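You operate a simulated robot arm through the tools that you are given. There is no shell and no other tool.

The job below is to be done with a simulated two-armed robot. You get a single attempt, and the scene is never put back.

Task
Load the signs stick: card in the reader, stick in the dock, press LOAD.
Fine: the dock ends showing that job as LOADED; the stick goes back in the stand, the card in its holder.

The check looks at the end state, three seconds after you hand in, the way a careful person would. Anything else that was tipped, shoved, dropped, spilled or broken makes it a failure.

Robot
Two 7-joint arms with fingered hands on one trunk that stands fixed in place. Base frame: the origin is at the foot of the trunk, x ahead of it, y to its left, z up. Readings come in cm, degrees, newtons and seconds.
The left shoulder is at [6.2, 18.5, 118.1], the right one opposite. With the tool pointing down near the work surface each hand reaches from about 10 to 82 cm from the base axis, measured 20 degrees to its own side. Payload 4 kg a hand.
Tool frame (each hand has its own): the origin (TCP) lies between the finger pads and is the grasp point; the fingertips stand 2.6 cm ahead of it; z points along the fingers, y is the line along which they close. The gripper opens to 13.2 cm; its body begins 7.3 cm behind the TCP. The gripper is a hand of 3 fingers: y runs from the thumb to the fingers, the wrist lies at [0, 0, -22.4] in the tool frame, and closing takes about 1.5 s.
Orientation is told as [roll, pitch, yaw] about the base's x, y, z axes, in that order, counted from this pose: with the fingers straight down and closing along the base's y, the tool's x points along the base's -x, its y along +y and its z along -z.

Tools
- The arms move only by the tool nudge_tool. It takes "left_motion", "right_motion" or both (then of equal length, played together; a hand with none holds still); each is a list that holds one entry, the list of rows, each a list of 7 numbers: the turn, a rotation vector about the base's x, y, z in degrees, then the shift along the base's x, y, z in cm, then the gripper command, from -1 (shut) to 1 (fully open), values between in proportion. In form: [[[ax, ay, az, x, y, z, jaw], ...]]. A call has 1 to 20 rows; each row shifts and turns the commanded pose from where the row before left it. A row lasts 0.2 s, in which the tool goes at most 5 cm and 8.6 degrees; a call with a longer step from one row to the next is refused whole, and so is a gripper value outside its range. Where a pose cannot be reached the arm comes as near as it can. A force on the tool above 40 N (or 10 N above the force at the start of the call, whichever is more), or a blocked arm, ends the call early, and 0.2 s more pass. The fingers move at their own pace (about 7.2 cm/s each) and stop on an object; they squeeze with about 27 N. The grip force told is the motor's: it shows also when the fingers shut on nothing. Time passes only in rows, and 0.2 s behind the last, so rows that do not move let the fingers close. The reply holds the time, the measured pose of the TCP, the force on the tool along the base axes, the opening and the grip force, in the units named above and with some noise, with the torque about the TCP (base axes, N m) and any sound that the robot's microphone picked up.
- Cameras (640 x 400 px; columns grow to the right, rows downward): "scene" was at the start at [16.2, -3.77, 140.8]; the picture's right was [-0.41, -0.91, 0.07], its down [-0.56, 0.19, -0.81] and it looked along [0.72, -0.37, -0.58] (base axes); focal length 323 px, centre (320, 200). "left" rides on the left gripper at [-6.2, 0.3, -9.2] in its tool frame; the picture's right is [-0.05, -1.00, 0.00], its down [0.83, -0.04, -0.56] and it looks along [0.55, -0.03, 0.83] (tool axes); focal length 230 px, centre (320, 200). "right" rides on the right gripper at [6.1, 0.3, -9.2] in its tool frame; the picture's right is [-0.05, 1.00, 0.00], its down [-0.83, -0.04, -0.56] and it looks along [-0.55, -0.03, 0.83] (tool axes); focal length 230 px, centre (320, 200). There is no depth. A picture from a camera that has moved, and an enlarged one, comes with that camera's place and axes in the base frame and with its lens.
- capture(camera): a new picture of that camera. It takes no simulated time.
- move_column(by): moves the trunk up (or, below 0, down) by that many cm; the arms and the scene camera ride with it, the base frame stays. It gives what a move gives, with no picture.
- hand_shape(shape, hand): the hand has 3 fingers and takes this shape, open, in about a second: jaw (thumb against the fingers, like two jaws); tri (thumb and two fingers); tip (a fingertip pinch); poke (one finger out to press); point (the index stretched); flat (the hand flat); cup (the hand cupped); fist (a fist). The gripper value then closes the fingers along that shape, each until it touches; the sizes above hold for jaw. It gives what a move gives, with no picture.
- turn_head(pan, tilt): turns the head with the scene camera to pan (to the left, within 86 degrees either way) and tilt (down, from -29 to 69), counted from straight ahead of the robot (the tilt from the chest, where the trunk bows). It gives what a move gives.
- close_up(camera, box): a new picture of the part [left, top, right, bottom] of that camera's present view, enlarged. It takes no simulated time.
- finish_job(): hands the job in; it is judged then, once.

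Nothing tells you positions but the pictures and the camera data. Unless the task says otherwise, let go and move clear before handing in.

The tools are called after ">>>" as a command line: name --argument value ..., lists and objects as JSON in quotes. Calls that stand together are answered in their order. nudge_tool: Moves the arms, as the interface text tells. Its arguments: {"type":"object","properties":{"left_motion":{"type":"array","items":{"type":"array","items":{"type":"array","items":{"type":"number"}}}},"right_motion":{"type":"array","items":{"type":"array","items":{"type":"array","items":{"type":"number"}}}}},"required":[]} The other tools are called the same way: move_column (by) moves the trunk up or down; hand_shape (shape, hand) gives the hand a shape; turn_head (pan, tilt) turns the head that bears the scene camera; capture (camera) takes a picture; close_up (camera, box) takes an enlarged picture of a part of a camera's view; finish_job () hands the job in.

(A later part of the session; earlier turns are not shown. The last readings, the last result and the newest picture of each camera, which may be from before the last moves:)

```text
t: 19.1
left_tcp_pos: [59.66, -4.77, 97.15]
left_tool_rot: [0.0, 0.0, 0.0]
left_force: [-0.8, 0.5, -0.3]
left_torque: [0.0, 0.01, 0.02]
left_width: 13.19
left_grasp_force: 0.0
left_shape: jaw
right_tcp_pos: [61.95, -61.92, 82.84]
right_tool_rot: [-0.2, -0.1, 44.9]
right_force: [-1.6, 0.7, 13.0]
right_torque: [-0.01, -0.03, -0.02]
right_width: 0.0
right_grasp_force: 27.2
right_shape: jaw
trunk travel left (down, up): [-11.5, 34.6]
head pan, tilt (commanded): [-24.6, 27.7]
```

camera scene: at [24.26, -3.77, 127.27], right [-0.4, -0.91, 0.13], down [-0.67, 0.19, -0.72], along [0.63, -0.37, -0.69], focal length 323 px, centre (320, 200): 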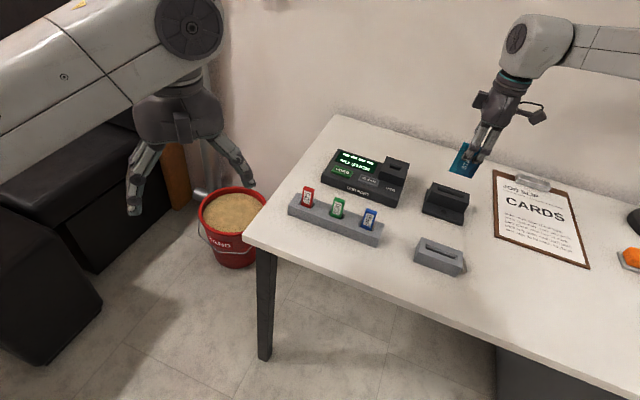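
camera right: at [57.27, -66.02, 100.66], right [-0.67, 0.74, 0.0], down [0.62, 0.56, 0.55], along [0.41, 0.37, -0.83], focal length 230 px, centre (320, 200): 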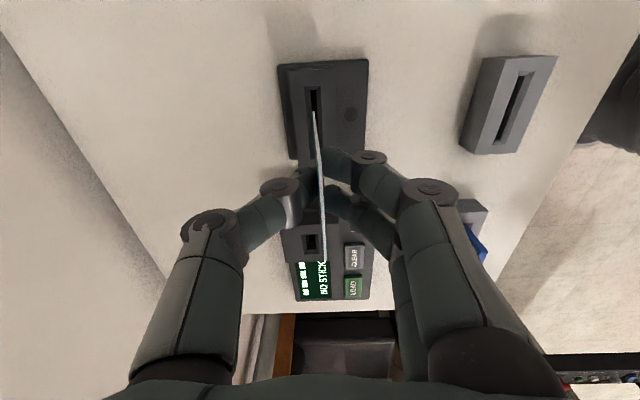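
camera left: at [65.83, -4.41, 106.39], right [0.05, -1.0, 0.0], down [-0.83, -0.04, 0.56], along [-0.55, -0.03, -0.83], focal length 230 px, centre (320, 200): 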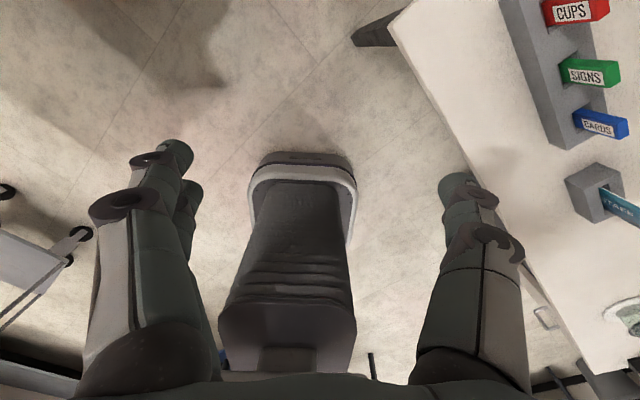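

It has bottomed out (13 N). I'll relieve the push slightly, open the jaws partially and rise clear.

>>> nudge_tool --right_motion '[[[0, 0, 0, 0, 0, 0.15, -1], [0, 0, 0, 0, 0, 0, -0.7], [0, 0, 0, 0, 0, 0, -0.4], [0, 0, 0, 0, 0, 0, -0.1], [0, 0, 0, 0, 0, 0, -0.1], [0, 0, 0, 0, 0, 0, -0.1]]]'

>>> capture --camera "right"

>>> close_up --camera "scene" --box '[410, 140, 490, 220]'

```text
t: 20.5
left_tcp_pos: [59.73, -4.77, 97.1]
left_tool_rot: [0.0, 0.0, 0.1]
left_force: [-0.7, -0.5, 0.0]
left_torque: [0.0, -0.03, -0.02]
left_width: 13.19
left_grasp_force: 0.1
left_shape: jaw
right_tcp_pos: [61.99, -61.97, 82.77]
right_tool_rot: [0.0, 0.1, 44.9]
right_force: [-0.8, 0.7, 0.5]
right_torque: [-0.01, 0.02, -0.02]
right_width: 5.88
right_grasp_force: 0.1
right_shape: jaw
trunk travel left (down, up): [-11.5, 34.6]
head pan, tilt (commanded): [-24.6, 27.7]
```

```text
taken
camera right: at [57.42, -66.14, 92.03], right [-0.67, 0.74, 0.0], down [0.62, 0.56, 0.56], along [0.41, 0.37, -0.83], focal length 230 px, centre (320, 200)
```

right: 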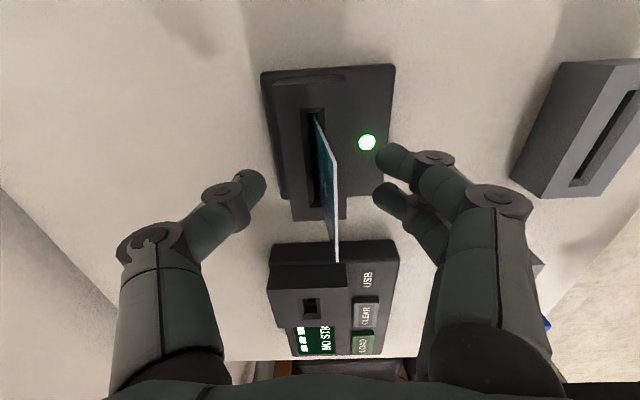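

```text
5.00 times, centred on (450, 180) of scene
camera zoom: at [24.23, -3.76, 127.28], right [-0.4, -0.91, 0.13], down [-0.67, 0.19, -0.72], along [0.63, -0.37, -0.69], focal length 1615 px, centre (-330, 300)
```

zoom: 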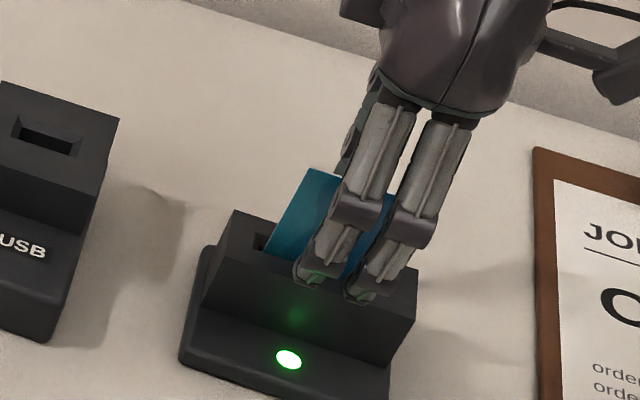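

The card stands in the reader with the green LED on. I'll rise clear and go to hover above the green SIGNS stick.

>>> nudge_tool --right_motion '[[[0, 0, 0, 0, 0, 1.5, -0.1], [0, 0, 0, 0, 0, 2.5, -0.1], [0, 0, 0, 0, 0, 3.2, -0.1], [0, 0, 0, 0, 0, 3.2, -0.1], [0, 0, 0, 0, 0, 2.8, -0.1], [0, 0, 0, 0.3, 3.5, 0, -0.1], [0, 0, 0, 0.4, 4.3, 0, -0.1], [0, 0, 0, 0.4, 4.4, 0, -0.1], [0, 0, 0, 0.4, 4.4, 0, -0.1], [0, 0, 0, 0.4, 4.4, 0, -0.1], [0, 0, 0, 0.4, 4.4, 0, -0.1], [0, 0, 0, 0.4, 4.1, 0, -0.1], [0, 0, 0, 0, 0, 0, -0.1], [0, 0, 0, 0, 0, 0, -0.1]]]'

>>> capture --camera "right"

>>> capture --camera "scene"

>>> close_up --camera "right" --box '[280, 60, 360, 180]'

```text
t: 23.5
left_tcp_pos: [59.76, -4.69, 96.95]
left_tool_rot: [0.0, 0.0, 0.0]
left_force: [0.1, -0.1, 0.0]
left_torque: [-0.04, 0.01, -0.03]
left_width: 13.2
left_grasp_force: 0.1
left_shape: jaw
right_tcp_pos: [64.78, -32.65, 95.91]
right_tool_rot: [-0.1, 0.0, 44.9]
right_force: [0.4, -0.8, -0.8]
right_torque: [0.01, 0.01, 0.0]
right_width: 5.91
right_grasp_force: 0.1
right_shape: jaw
trunk travel left (down, up): [-11.5, 34.6]
head pan, tilt (commanded): [-24.6, 27.7]
```

```text
taken
camera right: at [60.11, -36.68, 105.23], right [-0.67, 0.74, 0.0], down [0.62, 0.56, 0.55], along [0.41, 0.37, -0.83], focal length 230 px, centre (320, 200)
```

right: 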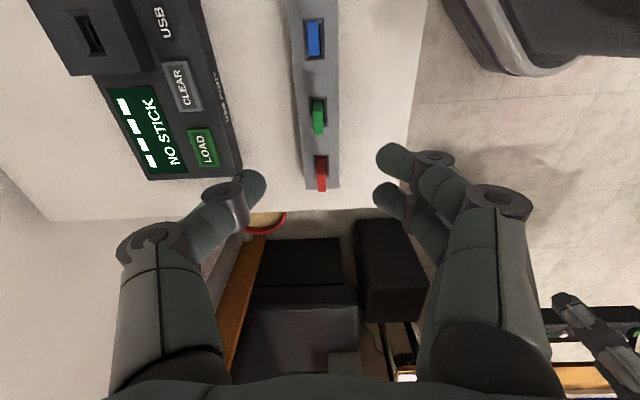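

```text
taken
camera scene: at [24.25, -3.74, 127.28], right [-0.4, -0.91, 0.13], down [-0.67, 0.19, -0.72], along [0.63, -0.37, -0.69], focal length 323 px, centre (320, 200)
```

scene: 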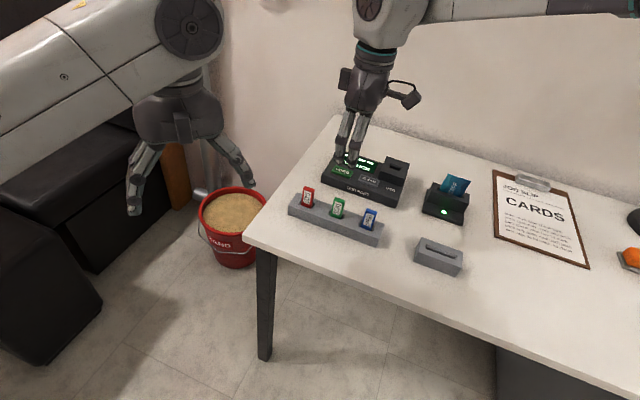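

```text
3.33 times, centred on (320, 120) of right
camera zoom: at [60.11, -36.68, 105.23], right [-0.67, 0.74, 0.0], down [0.62, 0.56, 0.55], along [0.41, 0.37, -0.83], focal length 767 px, centre (320, 467)
```

zoom: 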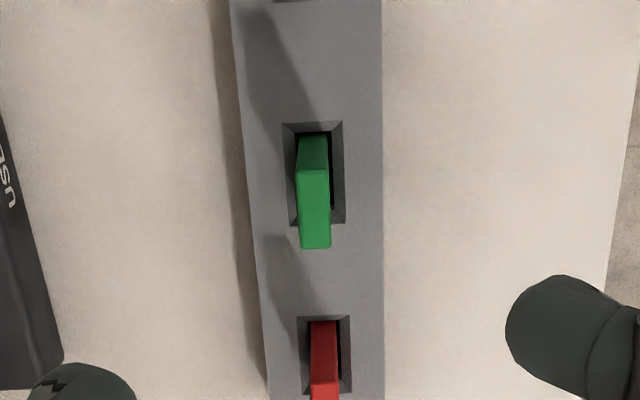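

The hand is centred over the green stick, whose top I make (64.8,-32.6,81.9). I'll descend to TCP z 80.6, with the fingertips about 1 cm above the stand.

>>> nudge_tool --right_motion '[[[0, 0, 0, 0, 0, -2.5, -0.25], [0, 0, 0, 0, 0, -3.0, -0.25], [0, 0, 0, 0, 0, -3.0, -0.25], [0, 0, 0, 0, 0, -3.0, -0.25], [0, 0, 0, 0, 0, -2.3, -0.25], [0, 0, 0, 0, 0, -1.5, -0.25], [0, 0, 0, 0, 0, 0, -0.25], [0, 0, 0, 0, 0, 0, -0.25]]]'

>>> capture --camera "right"

>>> close_up --camera "scene" --box '[270, 140, 410, 260]'

```text
t: 25.3
left_tcp_pos: [59.77, -4.82, 97.04]
left_tool_rot: [-0.1, 0.1, 0.0]
left_force: [0.0, 1.0, 0.4]
left_torque: [0.03, 0.0, 0.01]
left_width: 13.2
left_grasp_force: 0.1
left_shape: jaw
right_tcp_pos: [64.62, -32.54, 80.74]
right_tool_rot: [0.0, 0.0, 44.9]
right_force: [0.4, 0.1, -0.2]
right_torque: [0.04, -0.02, -0.02]
right_width: 4.99
right_grasp_force: 0.0
right_shape: jaw
trunk travel left (down, up): [-11.5, 34.6]
head pan, tilt (commanded): [-24.6, 27.7]
```

```text
taken
camera right: at [60.03, -36.63, 89.94], right [-0.67, 0.74, 0.0], down [0.62, 0.56, 0.56], along [0.41, 0.37, -0.83], focal length 230 px, centre (320, 200)
```

right: 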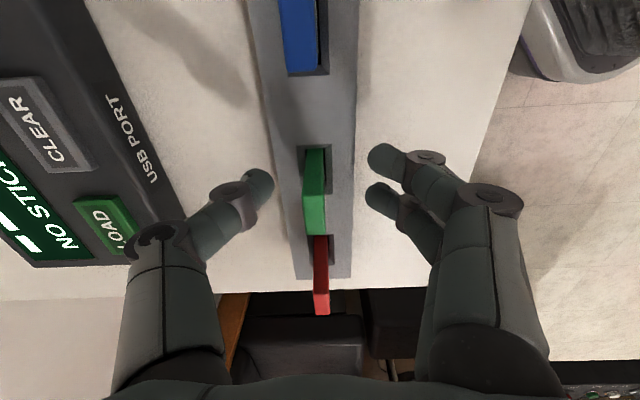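

```text
3.33 times, centred on (340, 200) of scene
camera zoom: at [24.24, -3.76, 127.28], right [-0.4, -0.91, 0.13], down [-0.67, 0.19, -0.72], along [0.63, -0.37, -0.69], focal length 1077 px, centre (253, 200)
```

zoom: 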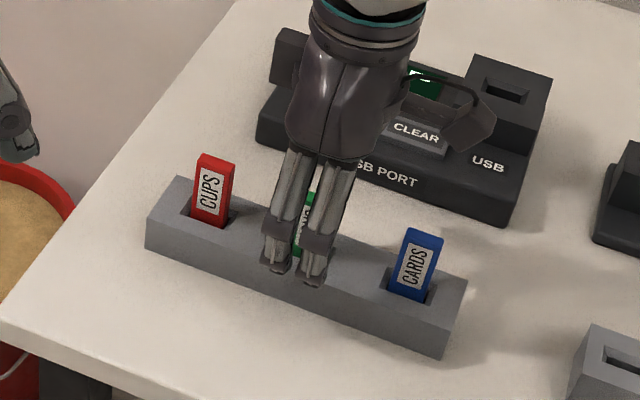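

The stick sits between the jaws, about 0.15 cm toward the thumb. I'll centre and close on it.

>>> nudge_tool --right_motion '[[[0, 0, 0, 0.1, -0.1, -0.1, -0.25], [0, 0, 0, 0, 0, 0, -0.25], [0, 0, 0, 0, 0, 0, -0.6], [0, 0, 0, 0, 0, 0, -0.75], [0, 0, 0, 0, 0, 0, -1], [0, 0, 0, 0, 0, 0, -1], [0, 0, 0, 0, 0, 0, -1], [0, 0, 0, 0, 0, 0, -1]]]'

>>> capture --camera "right"

>>> close_up --camera "scene" --box '[270, 140, 410, 260]'

```text
t: 27.1
left_tcp_pos: [59.82, -4.74, 97.15]
left_tool_rot: [0.0, 0.0, 0.0]
left_force: [-1.3, 1.2, -0.2]
left_torque: [-0.02, -0.01, -0.01]
left_width: 13.2
left_grasp_force: 0.0
left_shape: jaw
right_tcp_pos: [64.72, -32.61, 80.7]
right_tool_rot: [0.0, 0.1, 44.9]
right_force: [-0.1, 0.0, -0.2]
right_torque: [0.0, 0.01, 0.0]
right_width: 0.42
right_grasp_force: 26.6
right_shape: jaw
trunk travel left (down, up): [-11.5, 34.6]
head pan, tilt (commanded): [-24.6, 27.7]
```

```text
taken
camera right: at [60.14, -36.73, 89.88], right [-0.67, 0.74, 0.0], down [0.62, 0.56, 0.55], along [0.41, 0.37, -0.83], focal length 230 px, centre (320, 200)
```

right: 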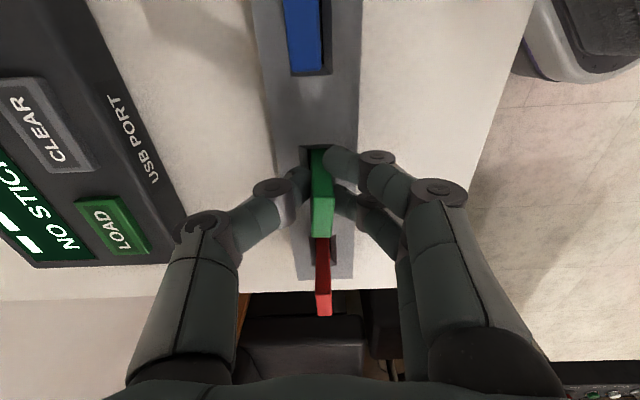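

```text
3.33 times, centred on (340, 200) of scene
camera zoom: at [24.24, -3.76, 127.28], right [-0.4, -0.91, 0.13], down [-0.67, 0.19, -0.72], along [0.63, -0.37, -0.69], focal length 1077 px, centre (253, 200)
```

zoom: 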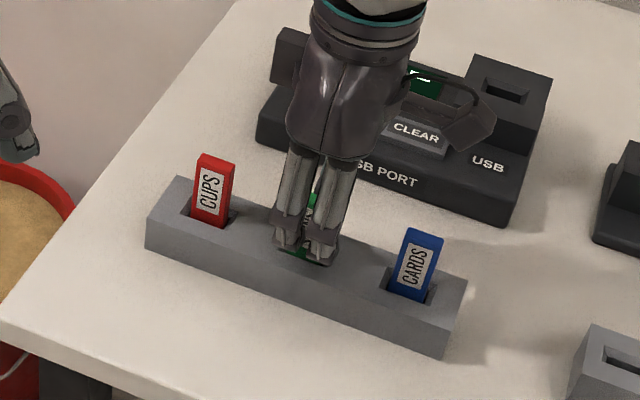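

The SIGNS stick is gripped at 26.6 N with no side force. I'll lift it straight out.

>>> nudge_tool --right_motion '[[[0, 0, 0, 0, 0, 0.4, -1], [0, 0, 0, 0, 0, 0.8, -1], [0, 0, 0, 0, 0, 0.8, -1], [0, 0, 0, 0, 0, 1.0, -1], [0, 0, 0, 0, 0, 1.5, -1], [0, 0, 0, 0, 0, 2.0, -1], [0, 0, 0, 0, 0, 2.0, -1], [0, 0, 0, 0, 0, 1.5, -1], [0, 0, 0, 0, 0, 0, -1], [0, 0, 0, 0, 0, 0, -1]]]'

>>> capture --camera "right"

>>> close_up --camera "scene" --box '[290, 90, 430, 230]'

>>> close_up --camera "right" --box '[260, 100, 380, 260]'

```text
t: 29.3
left_tcp_pos: [59.79, -4.64, 96.95]
left_tool_rot: [0.0, 0.0, 0.0]
left_force: [0.4, 0.5, -0.3]
left_torque: [0.03, 0.02, 0.04]
left_width: 13.2
left_grasp_force: 0.1
left_shape: jaw
right_tcp_pos: [64.61, -32.59, 90.54]
right_tool_rot: [0.0, 0.0, 45.0]
right_force: [-0.7, 0.4, 0.1]
right_torque: [-0.01, -0.01, 0.0]
right_width: 0.42
right_grasp_force: 27.4
right_shape: jaw
trunk travel left (down, up): [-11.5, 34.6]
head pan, tilt (commanded): [-24.6, 27.7]
```

```text
taken
camera right: at [60.08, -36.78, 99.86], right [-0.67, 0.74, 0.0], down [0.62, 0.56, 0.56], along [0.41, 0.37, -0.83], focal length 230 px, centre (320, 200)
```

right: 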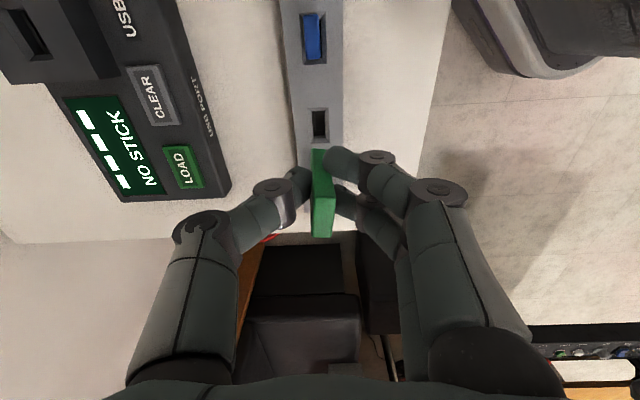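

```text
2.86 times, centred on (360, 160) of scene
camera zoom: at [24.23, -3.76, 127.28], right [-0.4, -0.91, 0.13], down [-0.67, 0.19, -0.72], along [0.63, -0.37, -0.69], focal length 923 px, centre (206, 314)
```

zoom: 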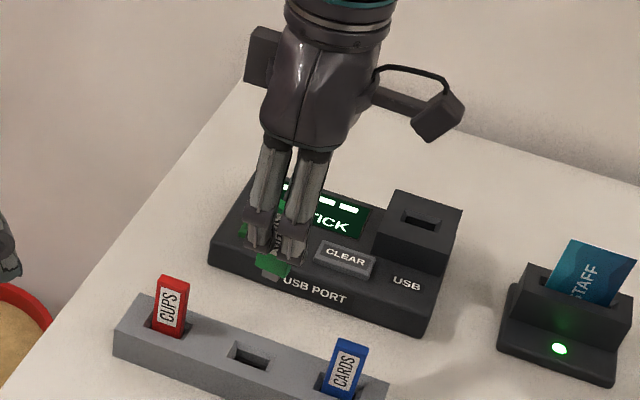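

```text
2.50 times, centred on (320, 180) of right
camera zoom: at [60.08, -36.78, 99.86], right [-0.67, 0.74, 0.0], down [0.62, 0.56, 0.56], along [0.41, 0.37, -0.83], focal length 575 px, centre (320, 250)
```

zoom: 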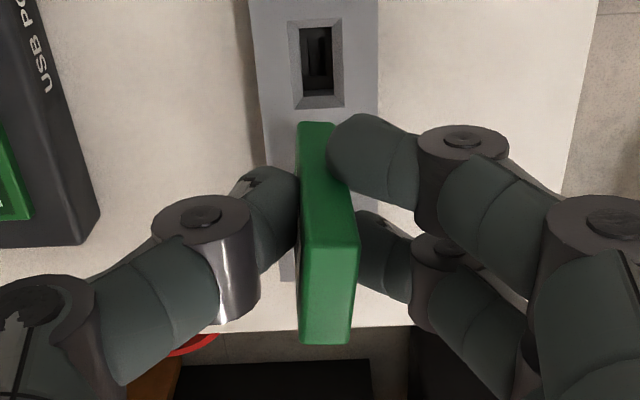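

The stick came out cleanly and the stand is undisturbed. I'll check how it sits in the grip (lean and yaw) before approaching the dock.

>>> close_up --camera "right" --box '[300, 140, 350, 245]'

>>> close_up --camera "scene" --box '[328, 140, 376, 200]'

>>> capture --camera "left"

```text
3.81 times, centred on (325, 192) of right
camera zoom: at [60.08, -36.78, 99.86], right [-0.67, 0.74, 0.0], down [0.62, 0.56, 0.56], along [0.41, 0.37, -0.83], focal length 876 px, centre (301, 229)
```

zoom: 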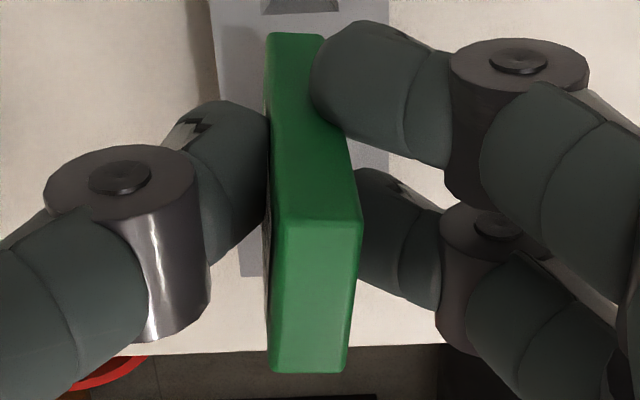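

```text
6.67 times, centred on (352, 170) of scene
camera zoom: at [24.23, -3.76, 127.28], right [-0.4, -0.91, 0.13], down [-0.67, 0.19, -0.72], along [0.63, -0.37, -0.69], focal length 2154 px, centre (107, 400)
```

zoom: 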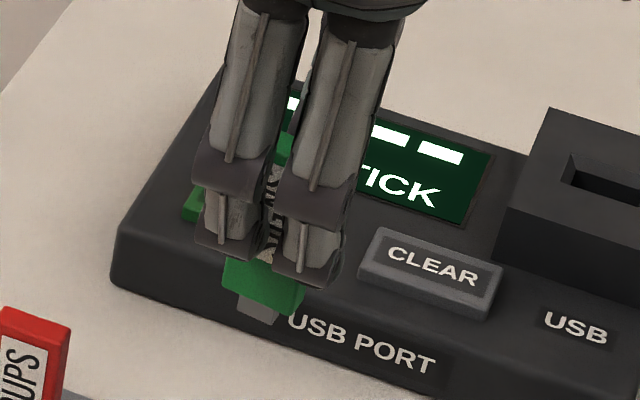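

```text
taken
camera left: at [65.88, -4.29, 106.36], right [0.05, -1.0, 0.0], down [-0.83, -0.04, 0.56], along [-0.55, -0.03, -0.83], focal length 230 px, centre (320, 200)
```

left: 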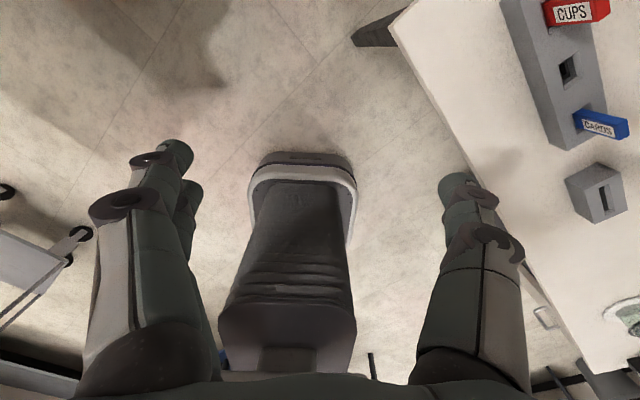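

In the grip the stick has turned about 6° (yaw about 39°) and leans about 3°. I'll correct with the wrist (+6° yaw, 2.8° about the row axis) while carrying it over the dock slot.

>>> nudge_tool --right_motion '[[[0.28, 0.28, 0.85, 1.2, -2.5, 0.3, -1], [0.28, 0.28, 0.85, 1.24, -3.0, 0.2, -1], [0.28, 0.28, 0.85, 1.24, -3.0, 0, -1], [0.28, 0.28, 0.85, 1.24, -3.0, 0, -1], [0.28, 0.28, 0.85, 1.24, -3.0, 0, -1], [0.28, 0.28, 0.85, 1.24, -3.0, 0, -1], [0.28, 0.28, 0.85, 1.23, -3.0, 0, -1], [0, 0, 0, 0, 0, 0, -1], [0, 0, 0, 0, 0, 0, -1]]]'

>>> capture --camera "right"

>>> close_up --camera "right" --box '[280, 80, 360, 245]'

>>> close_up --camera "scene" --box '[360, 90, 440, 180]'

```text
t: 31.3
left_tcp_pos: [59.73, -4.69, 97.11]
left_tool_rot: [0.1, 0.0, 0.0]
left_force: [0.0, -0.2, 0.2]
left_torque: [0.01, 0.0, 0.0]
left_width: 13.21
left_grasp_force: 0.2
left_shape: jaw
right_tcp_pos: [73.41, -53.18, 90.82]
right_tool_rot: [2.9, -0.2, 50.8]
right_force: [-0.1, -0.7, 0.0]
right_torque: [0.01, -0.01, -0.03]
right_width: 0.34
right_grasp_force: 26.4
right_shape: jaw
trunk travel left (down, up): [-11.5, 34.6]
head pan, tilt (commanded): [-24.6, 27.7]
```

```text
taken
camera right: at [69.65, -58.02, 100.15], right [-0.74, 0.67, 0.05], down [0.58, 0.6, 0.55], along [0.34, 0.44, -0.83], focal length 230 px, centre (320, 200)
```

right: 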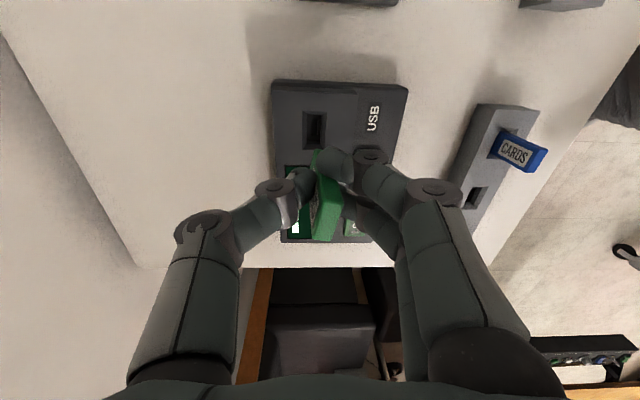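

```text
2.42 times, centred on (320, 162) of right
camera zoom: at [69.65, -58.02, 100.15], right [-0.74, 0.67, 0.05], down [0.58, 0.6, 0.55], along [0.34, 0.44, -0.83], focal length 558 px, centre (320, 291)
```

zoom: 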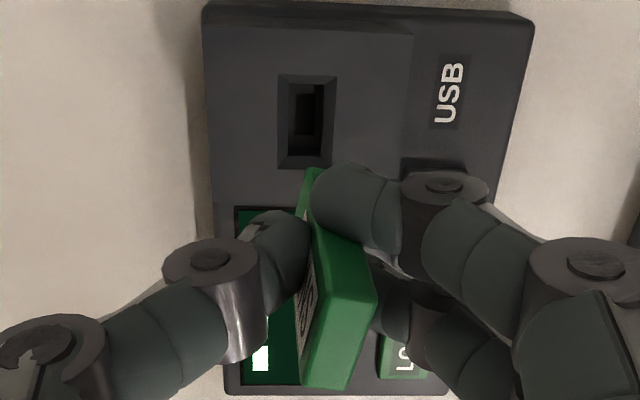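

```text
4.44 times, centred on (400, 135) of scene
camera zoom: at [24.26, -3.79, 127.27], right [-0.4, -0.91, 0.13], down [-0.67, 0.19, -0.72], along [0.63, -0.37, -0.69], focal length 1436 px, centre (-36, 489)
```

zoom: 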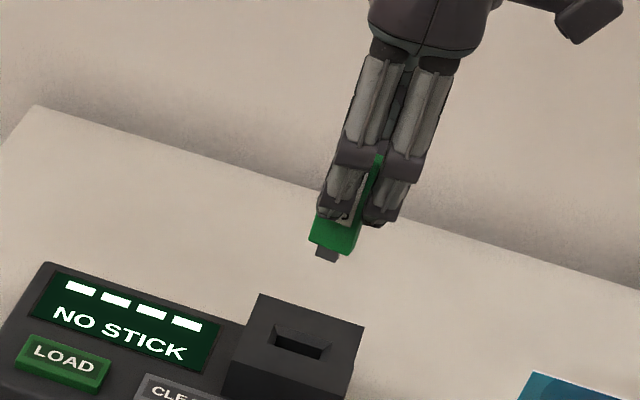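

The stick seems to have rotated further within the grip during the carry. I'll look closely before going on.

>>> close_up --camera "right" --box '[295, 140, 355, 245]'

>>> close_up --camera "scene" --box '[380, 115, 425, 155]'

```text
3.81 times, centred on (325, 192) of right
camera zoom: at [69.65, -58.02, 100.15], right [-0.74, 0.67, 0.05], down [0.58, 0.6, 0.55], along [0.34, 0.44, -0.83], focal length 876 px, centre (301, 229)
```

zoom: 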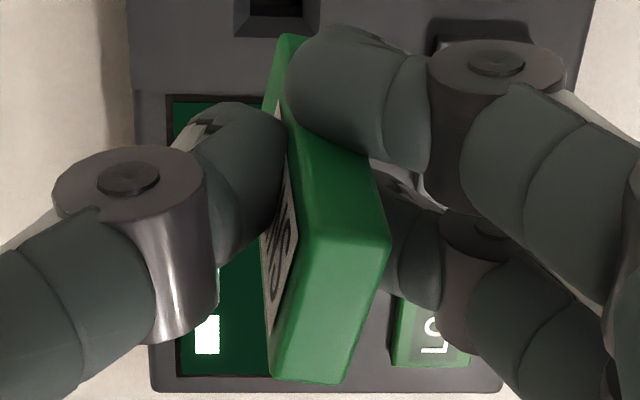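

```text
10.00 times, centred on (402, 135) of scene
camera zoom: at [24.26, -3.79, 127.27], right [-0.4, -0.91, 0.13], down [-0.67, 0.19, -0.72], along [0.63, -0.37, -0.69], focal length 3231 px, centre (-505, 850)
```

zoom: 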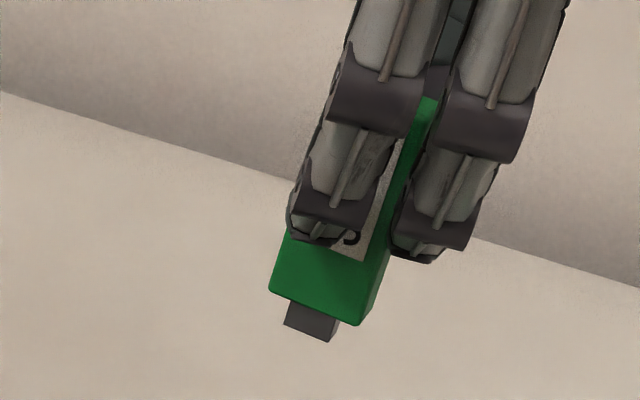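

The stick's yaw is now about 36.5° while the tool is at 50.8°, so it slipped in the grip. I'll hold still for a second to see whether it is still drifting.

>>> nudge_tool --right_motion '[[[0, 0, 0, 0, 0, 0, -1], [0, 0, 0, 0, 0, 0, -1], [0, 0, 0, 0, 0, 0, -1], [0, 0, 0, 0, 0, 0, -1], [0, 0, 0, 0, 0, 0, -1]]]'

>>> close_up --camera "right" --box '[295, 140, 355, 245]'

>>> close_up --camera "scene" --box '[380, 115, 425, 155]'

```text
t: 32.5
left_tcp_pos: [59.82, -4.78, 97.07]
left_tool_rot: [0.0, 0.1, 0.0]
left_force: [-0.3, 0.2, 0.6]
left_torque: [-0.01, 0.01, 0.0]
left_width: 13.18
left_grasp_force: 0.0
left_shape: jaw
right_tcp_pos: [73.56, -53.23, 90.93]
right_tool_rot: [2.7, -0.1, 50.9]
right_force: [-0.1, 0.0, -0.6]
right_torque: [0.0, -0.01, 0.03]
right_width: 0.32
right_grasp_force: 26.4
right_shape: jaw
trunk travel left (down, up): [-11.5, 34.6]
head pan, tilt (commanded): [-24.6, 27.7]
```

```text
3.81 times, centred on (325, 192) of right
camera zoom: at [69.63, -57.99, 100.18], right [-0.74, 0.67, 0.05], down [0.58, 0.6, 0.55], along [0.34, 0.44, -0.83], focal length 876 px, centre (301, 229)
```

zoom: 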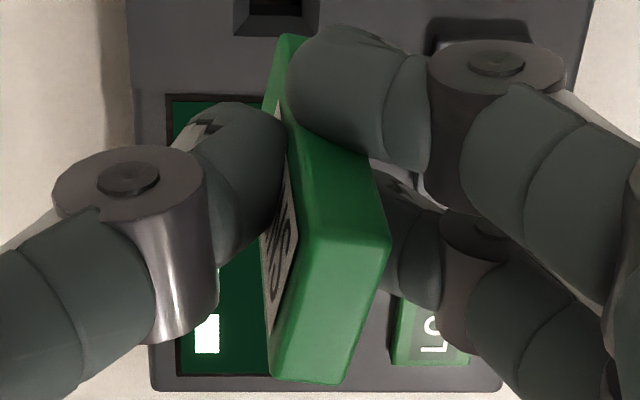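

```text
10.00 times, centred on (402, 135) of scene
camera zoom: at [24.24, -3.76, 127.28], right [-0.4, -0.91, 0.13], down [-0.67, 0.19, -0.72], along [0.63, -0.37, -0.69], focal length 3231 px, centre (-505, 850)
```

zoom: 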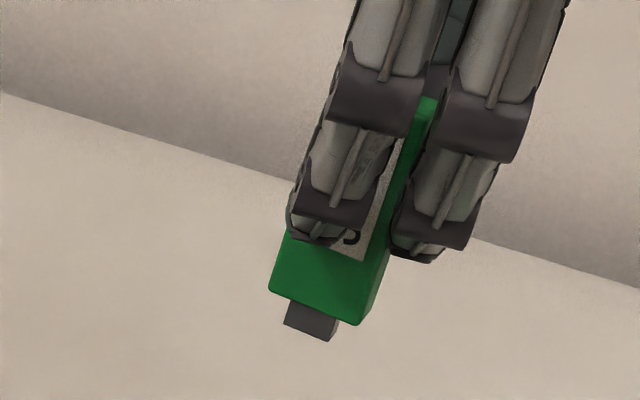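

The stick is stable now, held with its axis rotated about 14° relative to the tool. The dock slot has generous clearance, so I'll yaw the tool another +8.5° to square the stick to the slot and re-measure.

>>> nudge_tool --right_motion '[[[0, 0, 2.1, 0, 0, 0, -1], [0, 0, 2.1, 0, 0, 0, -1], [0, 0, 2.1, 0, 0, 0, -1], [0, 0, 2.2, 0, 0, 0, -1], [0, 0, 0, 0, 0, 0, -1], [0, 0, 0, 0, 0, 0, -1]]]'

>>> close_up --camera "right" --box '[280, 80, 360, 245]'

>>> close_up --camera "right" --box '[295, 140, 355, 245]'

>>> close_up --camera "scene" --box '[375, 115, 430, 170]'

```text
t: 33.9
left_tcp_pos: [59.69, -4.75, 97.05]
left_tool_rot: [0.0, -0.1, -0.1]
left_force: [-0.3, 0.1, -1.3]
left_torque: [-0.01, 0.0, 0.0]
left_width: 13.19
left_grasp_force: 0.3
left_shape: jaw
right_tcp_pos: [73.48, -53.15, 91.05]
right_tool_rot: [2.8, -0.1, 59.3]
right_force: [0.5, 0.2, -0.4]
right_torque: [0.03, -0.03, -0.04]
right_width: 0.32
right_grasp_force: 27.1
right_shape: jaw
trunk travel left (down, up): [-11.5, 34.6]
head pan, tilt (commanded): [-24.6, 27.7]
```

```text
2.42 times, centred on (320, 162) of right
camera zoom: at [70.37, -58.53, 100.3], right [-0.83, 0.55, 0.05], down [0.48, 0.68, 0.55], along [0.27, 0.48, -0.83], focal length 558 px, centre (320, 291)
```

zoom: 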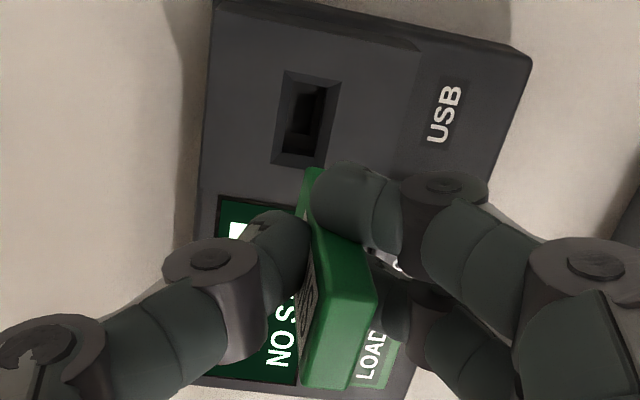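

```text
3.81 times, centred on (325, 192) of right
camera zoom: at [70.37, -58.53, 100.3], right [-0.83, 0.55, 0.05], down [0.48, 0.68, 0.55], along [0.27, 0.48, -0.83], focal length 876 px, centre (301, 229)
```

zoom: 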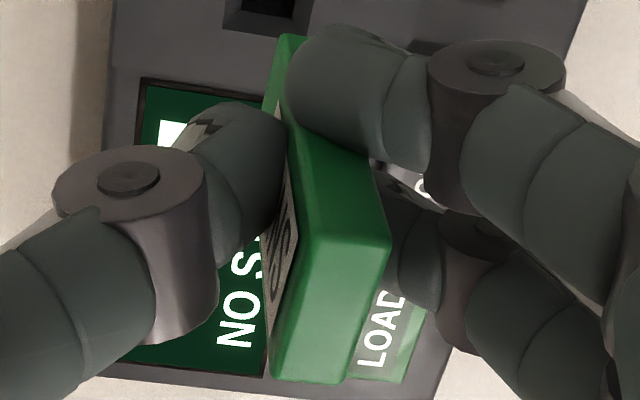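

```text
7.27 times, centred on (402, 142) of scene
camera zoom: at [24.24, -3.76, 127.28], right [-0.4, -0.91, 0.13], down [-0.67, 0.19, -0.72], along [0.63, -0.37, -0.69], focal length 2350 px, centre (-280, 618)
```

zoom: 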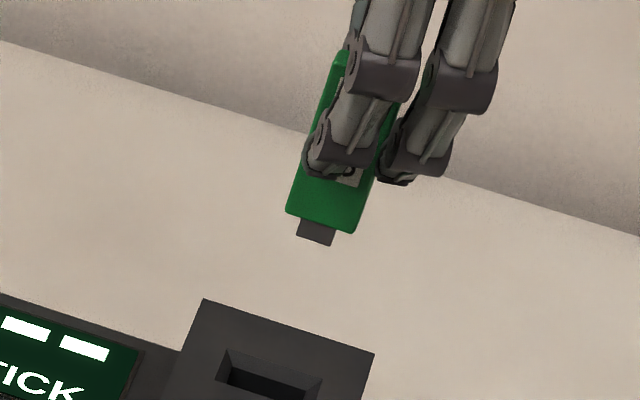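

The stick moved rigidly with the hand and now reads about 45.5° yaw. I'll look at its lower end to estimate the remaining lean.

>>> close_up --camera "right" --box '[300, 142, 332, 182]'

>>> close_up --camera "scene" --box '[385, 120, 415, 155]'

```text
10.00 times, centred on (316, 162) of right
camera zoom: at [70.37, -58.53, 100.3], right [-0.83, 0.55, 0.05], down [0.48, 0.68, 0.55], along [0.27, 0.48, -0.83], focal length 2301 px, centre (360, 580)
```

zoom: 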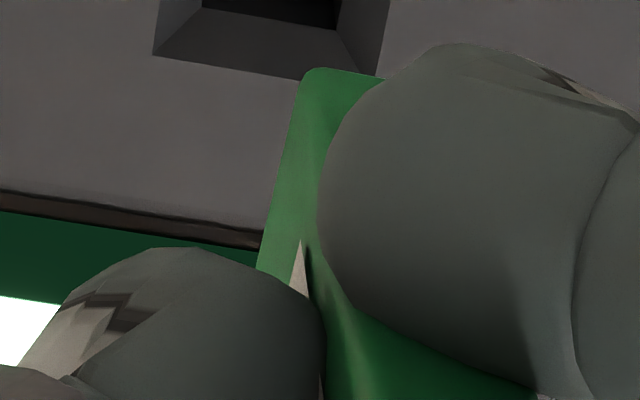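

```text
11.43 times, centred on (400, 138) of scene
camera zoom: at [24.24, -3.76, 127.28], right [-0.4, -0.91, 0.13], down [-0.67, 0.19, -0.72], along [0.63, -0.37, -0.69], focal length 3692 px, centre (-594, 914)
```

zoom: 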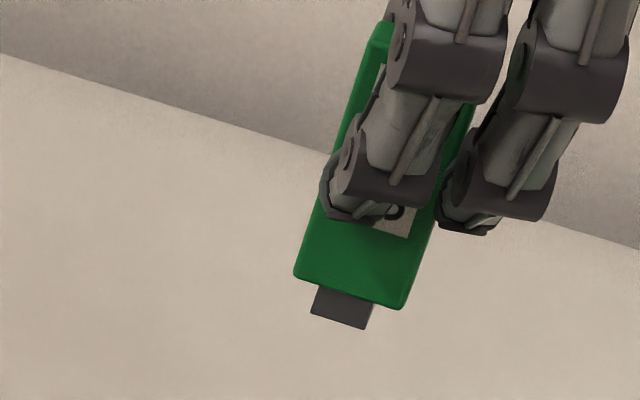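

The stick is nearly vertical (about 1° lean) and within 0.2 cm of the slot. I'll lower it to just above the dock opening and re-check.

>>> nudge_tool --right_motion '[[[0, 0, 0, 0, -0.18, -1.0, -1], [0, 0, 0, 0, 0, -1.0, -1], [0, 0, 0, 0, 0, -1.0, -1], [0, 0, 0, 0, 0, -1.0, -1], [0, 0, 0, 0, 0, -0.7, -1], [0, 0, 0, 0, 0, 0, -1], [0, 0, 0, 0, 0, 0, -1]]]'

>>> close_up --camera "right" --box '[280, 80, 360, 245]'

>>> close_up --camera "scene" --box '[370, 130, 420, 180]'

```text
t: 35.5
left_tcp_pos: [59.78, -4.68, 97.2]
left_tool_rot: [0.1, 0.0, 0.0]
left_force: [0.2, 0.4, -0.3]
left_torque: [0.04, -0.01, 0.0]
left_width: 13.16
left_grasp_force: 0.1
left_shape: jaw
right_tcp_pos: [73.48, -53.38, 86.34]
right_tool_rot: [2.8, -0.1, 59.2]
right_force: [0.7, -0.5, -0.1]
right_torque: [0.01, -0.04, 0.03]
right_width: 0.32
right_grasp_force: 27.2
right_shape: jaw
trunk travel left (down, up): [-11.5, 34.6]
head pan, tilt (commanded): [-24.6, 27.7]
```

```text
2.42 times, centred on (320, 162) of right
camera zoom: at [70.39, -58.7, 95.64], right [-0.83, 0.55, 0.05], down [0.48, 0.68, 0.55], along [0.27, 0.48, -0.83], focal length 558 px, centre (320, 291)
```

zoom: 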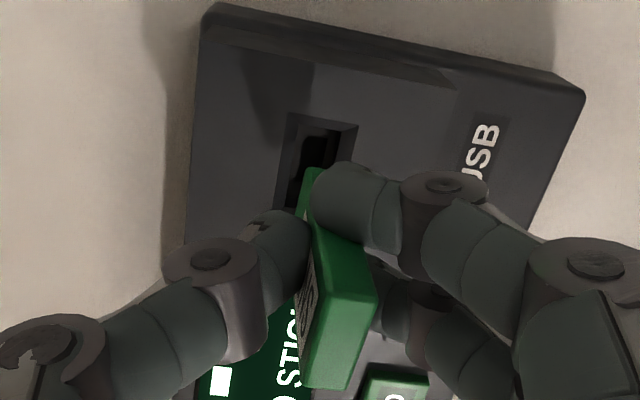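

```text
8.00 times, centred on (395, 155) of scene
camera zoom: at [24.24, -3.77, 127.28], right [-0.4, -0.91, 0.13], down [-0.67, 0.19, -0.72], along [0.63, -0.37, -0.69], focal length 2585 px, centre (-280, 560)
```

zoom: 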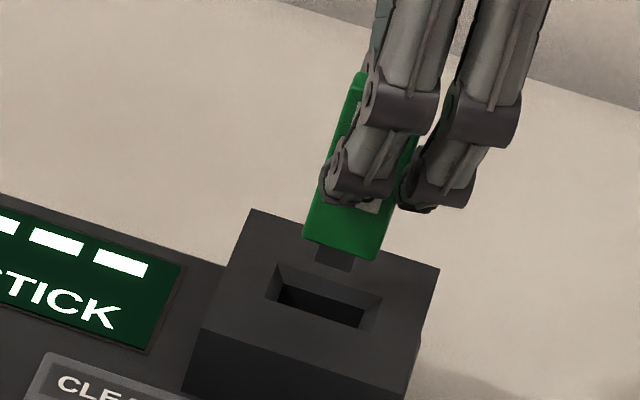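

Both views agree the plug is over the slot within 0.1 cm. I'll lower slowly, watching the force.

>>> nudge_tool --right_motion '[[[0, 0, 0, 0, 0, -0.4, -1], [0, 0, 0, 0, 0, -0.4, -1], [0, 0, 0, 0, 0, -0.4, -1], [0, 0, 0, 0, 0, -0.4, -1], [0, 0, 0, 0, 0, 0, -1]]]'

>>> close_up --camera "scene" --box '[370, 130, 420, 180]'

>>> close_up --camera "right" --box '[280, 80, 360, 245]'

```text
t: 36.7
left_tcp_pos: [59.72, -4.72, 97.23]
left_tool_rot: [0.1, 0.0, -0.1]
left_force: [0.7, 0.6, -0.9]
left_torque: [-0.03, -0.03, -0.01]
left_width: 13.2
left_grasp_force: 0.1
left_shape: jaw
right_tcp_pos: [73.42, -53.24, 84.8]
right_tool_rot: [2.8, -0.1, 59.4]
right_force: [0.7, 0.4, -0.6]
right_torque: [-0.03, 0.0, 0.01]
right_width: 0.31
right_grasp_force: 26.9
right_shape: jaw
trunk travel left (down, up): [-11.5, 34.6]
head pan, tilt (commanded): [-24.6, 27.7]
```

```text
8.00 times, centred on (395, 155) of scene
camera zoom: at [24.23, -3.76, 127.28], right [-0.4, -0.91, 0.13], down [-0.67, 0.19, -0.72], along [0.63, -0.37, -0.69], focal length 2585 px, centre (-280, 560)
```

zoom: 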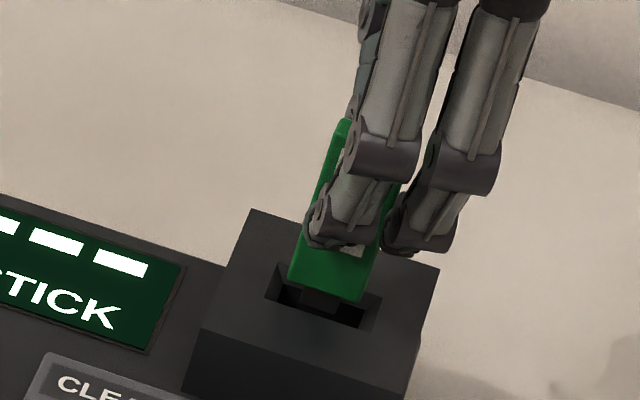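

```text
2.42 times, centred on (320, 162) of right
camera zoom: at [70.35, -58.67, 94.02], right [-0.83, 0.55, 0.05], down [0.48, 0.68, 0.55], along [0.27, 0.48, -0.83], focal length 558 px, centre (320, 291)
```

zoom: 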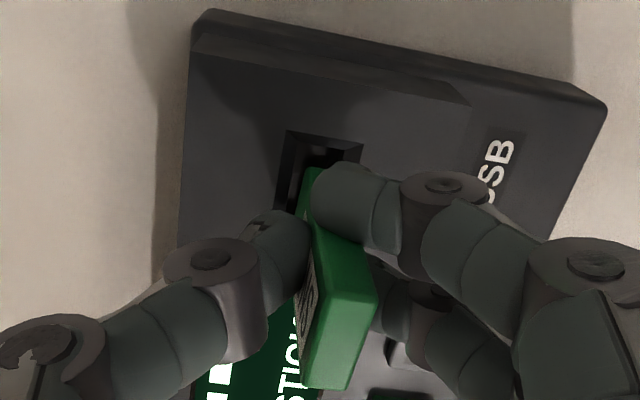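

The plug is inside the funnel and the body is about to enter, with no contact force. I'll continue in smaller steps.

>>> nudge_tool --right_motion '[[[0, 0, 0, 0, 0, -0.2, -1], [0, 0, 0, 0, 0, -0.2, -1], [0, 0, 0, 0, 0, -0.2, -1], [0, 0, 0, 0, 0, 0, -1]]]'

>>> close_up --camera "scene" --box '[370, 130, 420, 180]'

>>> close_up --camera "right" --box '[280, 80, 360, 245]'

```text
t: 37.7
left_tcp_pos: [59.77, -4.75, 97.02]
left_tool_rot: [0.0, 0.0, 0.0]
left_force: [0.1, 0.9, 0.6]
left_torque: [0.01, -0.03, -0.01]
left_width: 13.2
left_grasp_force: 0.0
left_shape: jaw
right_tcp_pos: [73.49, -53.28, 84.16]
right_tool_rot: [2.8, -0.1, 59.3]
right_force: [-0.7, 1.1, -0.5]
right_torque: [-0.01, 0.0, 0.0]
right_width: 0.31
right_grasp_force: 27.1
right_shape: jaw
trunk travel left (down, up): [-11.5, 34.6]
head pan, tilt (commanded): [-24.6, 27.7]
```

```text
8.00 times, centred on (395, 155) of scene
camera zoom: at [24.24, -3.76, 127.28], right [-0.4, -0.91, 0.13], down [-0.67, 0.19, -0.72], along [0.63, -0.37, -0.69], focal length 2585 px, centre (-280, 560)
```

zoom: 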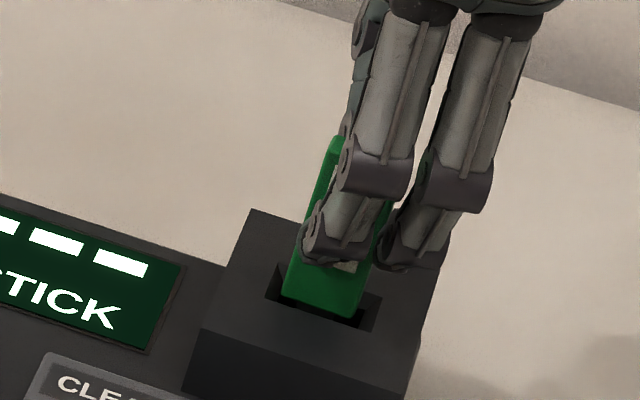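

```text
2.42 times, centred on (320, 162) of right
camera zoom: at [70.36, -58.65, 93.4], right [-0.83, 0.55, 0.05], down [0.48, 0.68, 0.55], along [0.27, 0.48, -0.83], focal length 558 px, centre (320, 291)
```

zoom: 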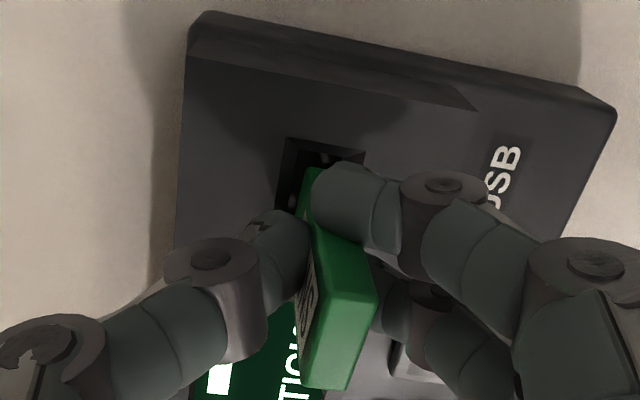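

The body is entering the funnel, centred. I'll continue gently until contact.

>>> nudge_tool --right_motion '[[[0, 0, 0, 0, 0, -0.2, -1], [0, 0, 0, 0, 0, -0.2, -1], [0, 0, 0, 0, 0, -0.2, -1], [0, 0, 0, 0, 0, 0, -1]]]'

>>> close_up --camera "scene" --box '[320, 120, 420, 200]'

>>> close_up --camera "right" --box '[280, 80, 360, 245]'

```text
t: 38.7
left_tcp_pos: [59.61, -4.79, 97.14]
left_tool_rot: [0.0, 0.1, -0.1]
left_force: [-0.6, -0.7, 0.3]
left_torque: [0.01, 0.04, 0.03]
left_width: 13.19
left_grasp_force: 0.1
left_shape: jaw
right_tcp_pos: [73.47, -53.27, 83.59]
right_tool_rot: [2.8, -0.2, 59.2]
right_force: [-0.7, -0.1, -0.6]
right_torque: [0.0, 0.0, 0.0]
right_width: 0.33
right_grasp_force: 27.1
right_shape: jaw
trunk travel left (down, up): [-11.5, 34.6]
head pan, tilt (commanded): [-24.6, 27.7]
```

```text
5.00 times, centred on (370, 160) of scene
camera zoom: at [24.24, -3.76, 127.28], right [-0.4, -0.91, 0.13], down [-0.67, 0.19, -0.72], along [0.63, -0.37, -0.69], focal length 1615 px, centre (70, 400)
```

zoom: 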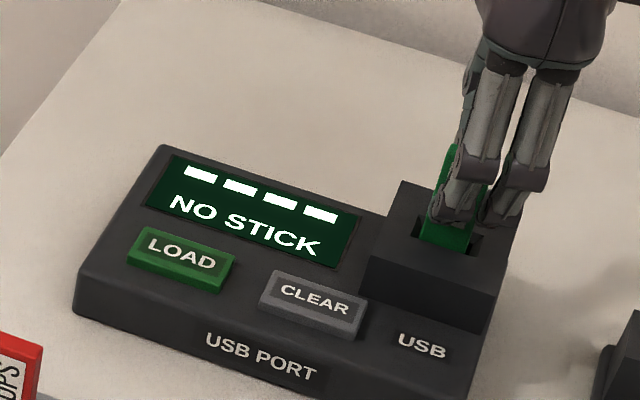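

```text
2.42 times, centred on (320, 162) of right
camera zoom: at [70.39, -58.71, 92.84], right [-0.83, 0.55, 0.05], down [0.48, 0.68, 0.55], along [0.27, 0.48, -0.83], focal length 558 px, centre (320, 291)
```

zoom: 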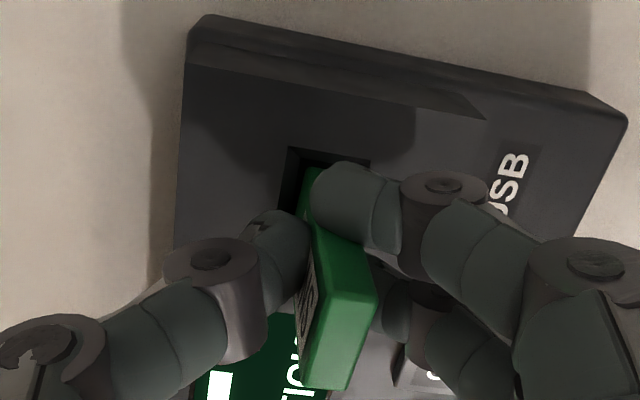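

The body is going into the hole with no resistance yet, and the display still says NO STICK. Continuing.

>>> nudge_tool --right_motion '[[[0, 0, 0, 0, 0, -0.15, -1], [0, 0, 0, 0, 0, -0.15, -1], [0, 0, 0, 0, 0, -0.15, -1], [0, 0, 0, 0, 0, 0, -1]]]'

>>> close_up --camera "scene" --box '[320, 120, 420, 200]'

>>> close_up --camera "right" --box '[280, 80, 360, 245]'

```text
t: 39.7
left_tcp_pos: [59.73, -4.7, 97.14]
left_tool_rot: [0.0, 0.1, 0.0]
left_force: [0.8, -0.8, -0.2]
left_torque: [-0.01, -0.01, -0.01]
left_width: 13.19
left_grasp_force: 0.1
left_shape: jaw
right_tcp_pos: [73.47, -53.29, 83.06]
right_tool_rot: [2.8, -0.1, 59.2]
right_force: [-0.4, -0.1, -0.4]
right_torque: [0.0, 0.02, -0.02]
right_width: 0.33
right_grasp_force: 27.0
right_shape: jaw
trunk travel left (down, up): [-11.5, 34.6]
head pan, tilt (commanded): [-24.6, 27.7]
```

```text
5.00 times, centred on (370, 160) of scene
camera zoom: at [24.23, -3.77, 127.28], right [-0.4, -0.91, 0.13], down [-0.67, 0.19, -0.72], along [0.63, -0.37, -0.69], focal length 1615 px, centre (70, 400)
```

zoom: 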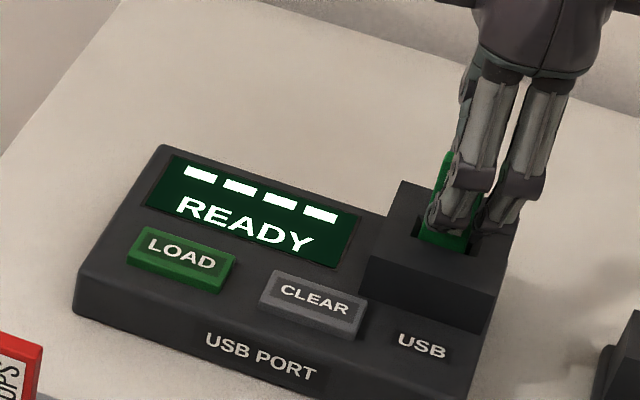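

```text
2.42 times, centred on (320, 162) of right
camera zoom: at [70.4, -58.67, 92.37], right [-0.83, 0.55, 0.05], down [0.48, 0.68, 0.55], along [0.27, 0.48, -0.83], focal length 558 px, centre (320, 291)
```

zoom: 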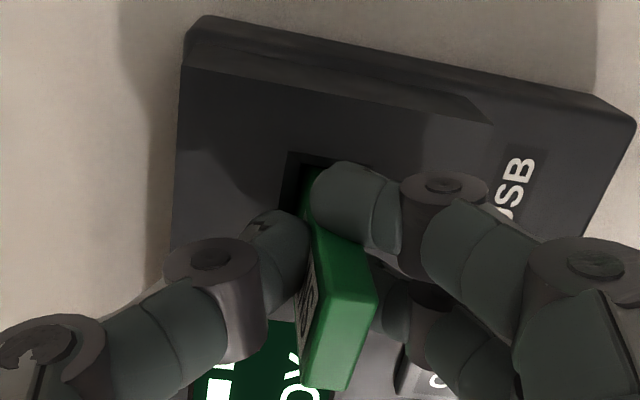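

The dock shows READY. I'll lower slightly more to seat the stick before releasing.

>>> nudge_tool --right_motion '[[[0, 0, 0, 0, 0, -0.12, -1], [0, 0, 0, 0, 0, -0.12, -1], [0, 0, 0, 0, 0, 0, -1]]]'

>>> close_up --camera "scene" --box '[370, 130, 420, 180]'

```text
t: 40.5
left_tcp_pos: [59.68, -4.72, 97.13]
left_tool_rot: [0.0, 0.0, -0.1]
left_force: [0.8, -0.6, 1.2]
left_torque: [0.02, 0.02, 0.01]
left_width: 13.18
left_grasp_force: 0.0
left_shape: jaw
right_tcp_pos: [73.39, -53.31, 83.02]
right_tool_rot: [2.6, -0.1, 59.3]
right_force: [-0.6, -1.4, 7.0]
right_torque: [0.05, 0.0, -0.01]
right_width: 0.32
right_grasp_force: 27.0
right_shape: jaw
trunk travel left (down, up): [-11.5, 34.6]
head pan, tilt (commanded): [-24.6, 27.7]
```

```text
8.00 times, centred on (395, 155) of scene
camera zoom: at [24.14, -3.72, 127.31], right [-0.4, -0.91, 0.13], down [-0.67, 0.19, -0.72], along [0.63, -0.37, -0.69], focal length 2585 px, centre (-280, 560)
```

zoom: 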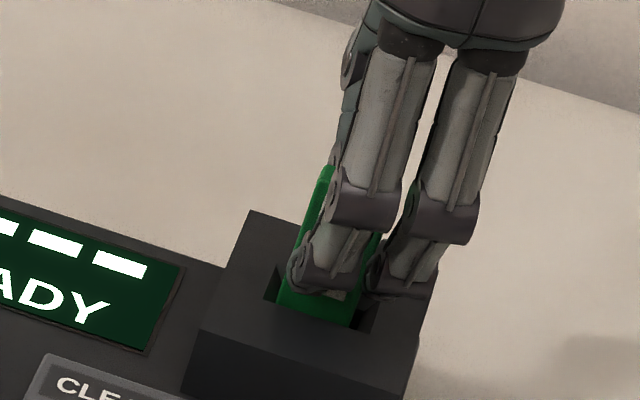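

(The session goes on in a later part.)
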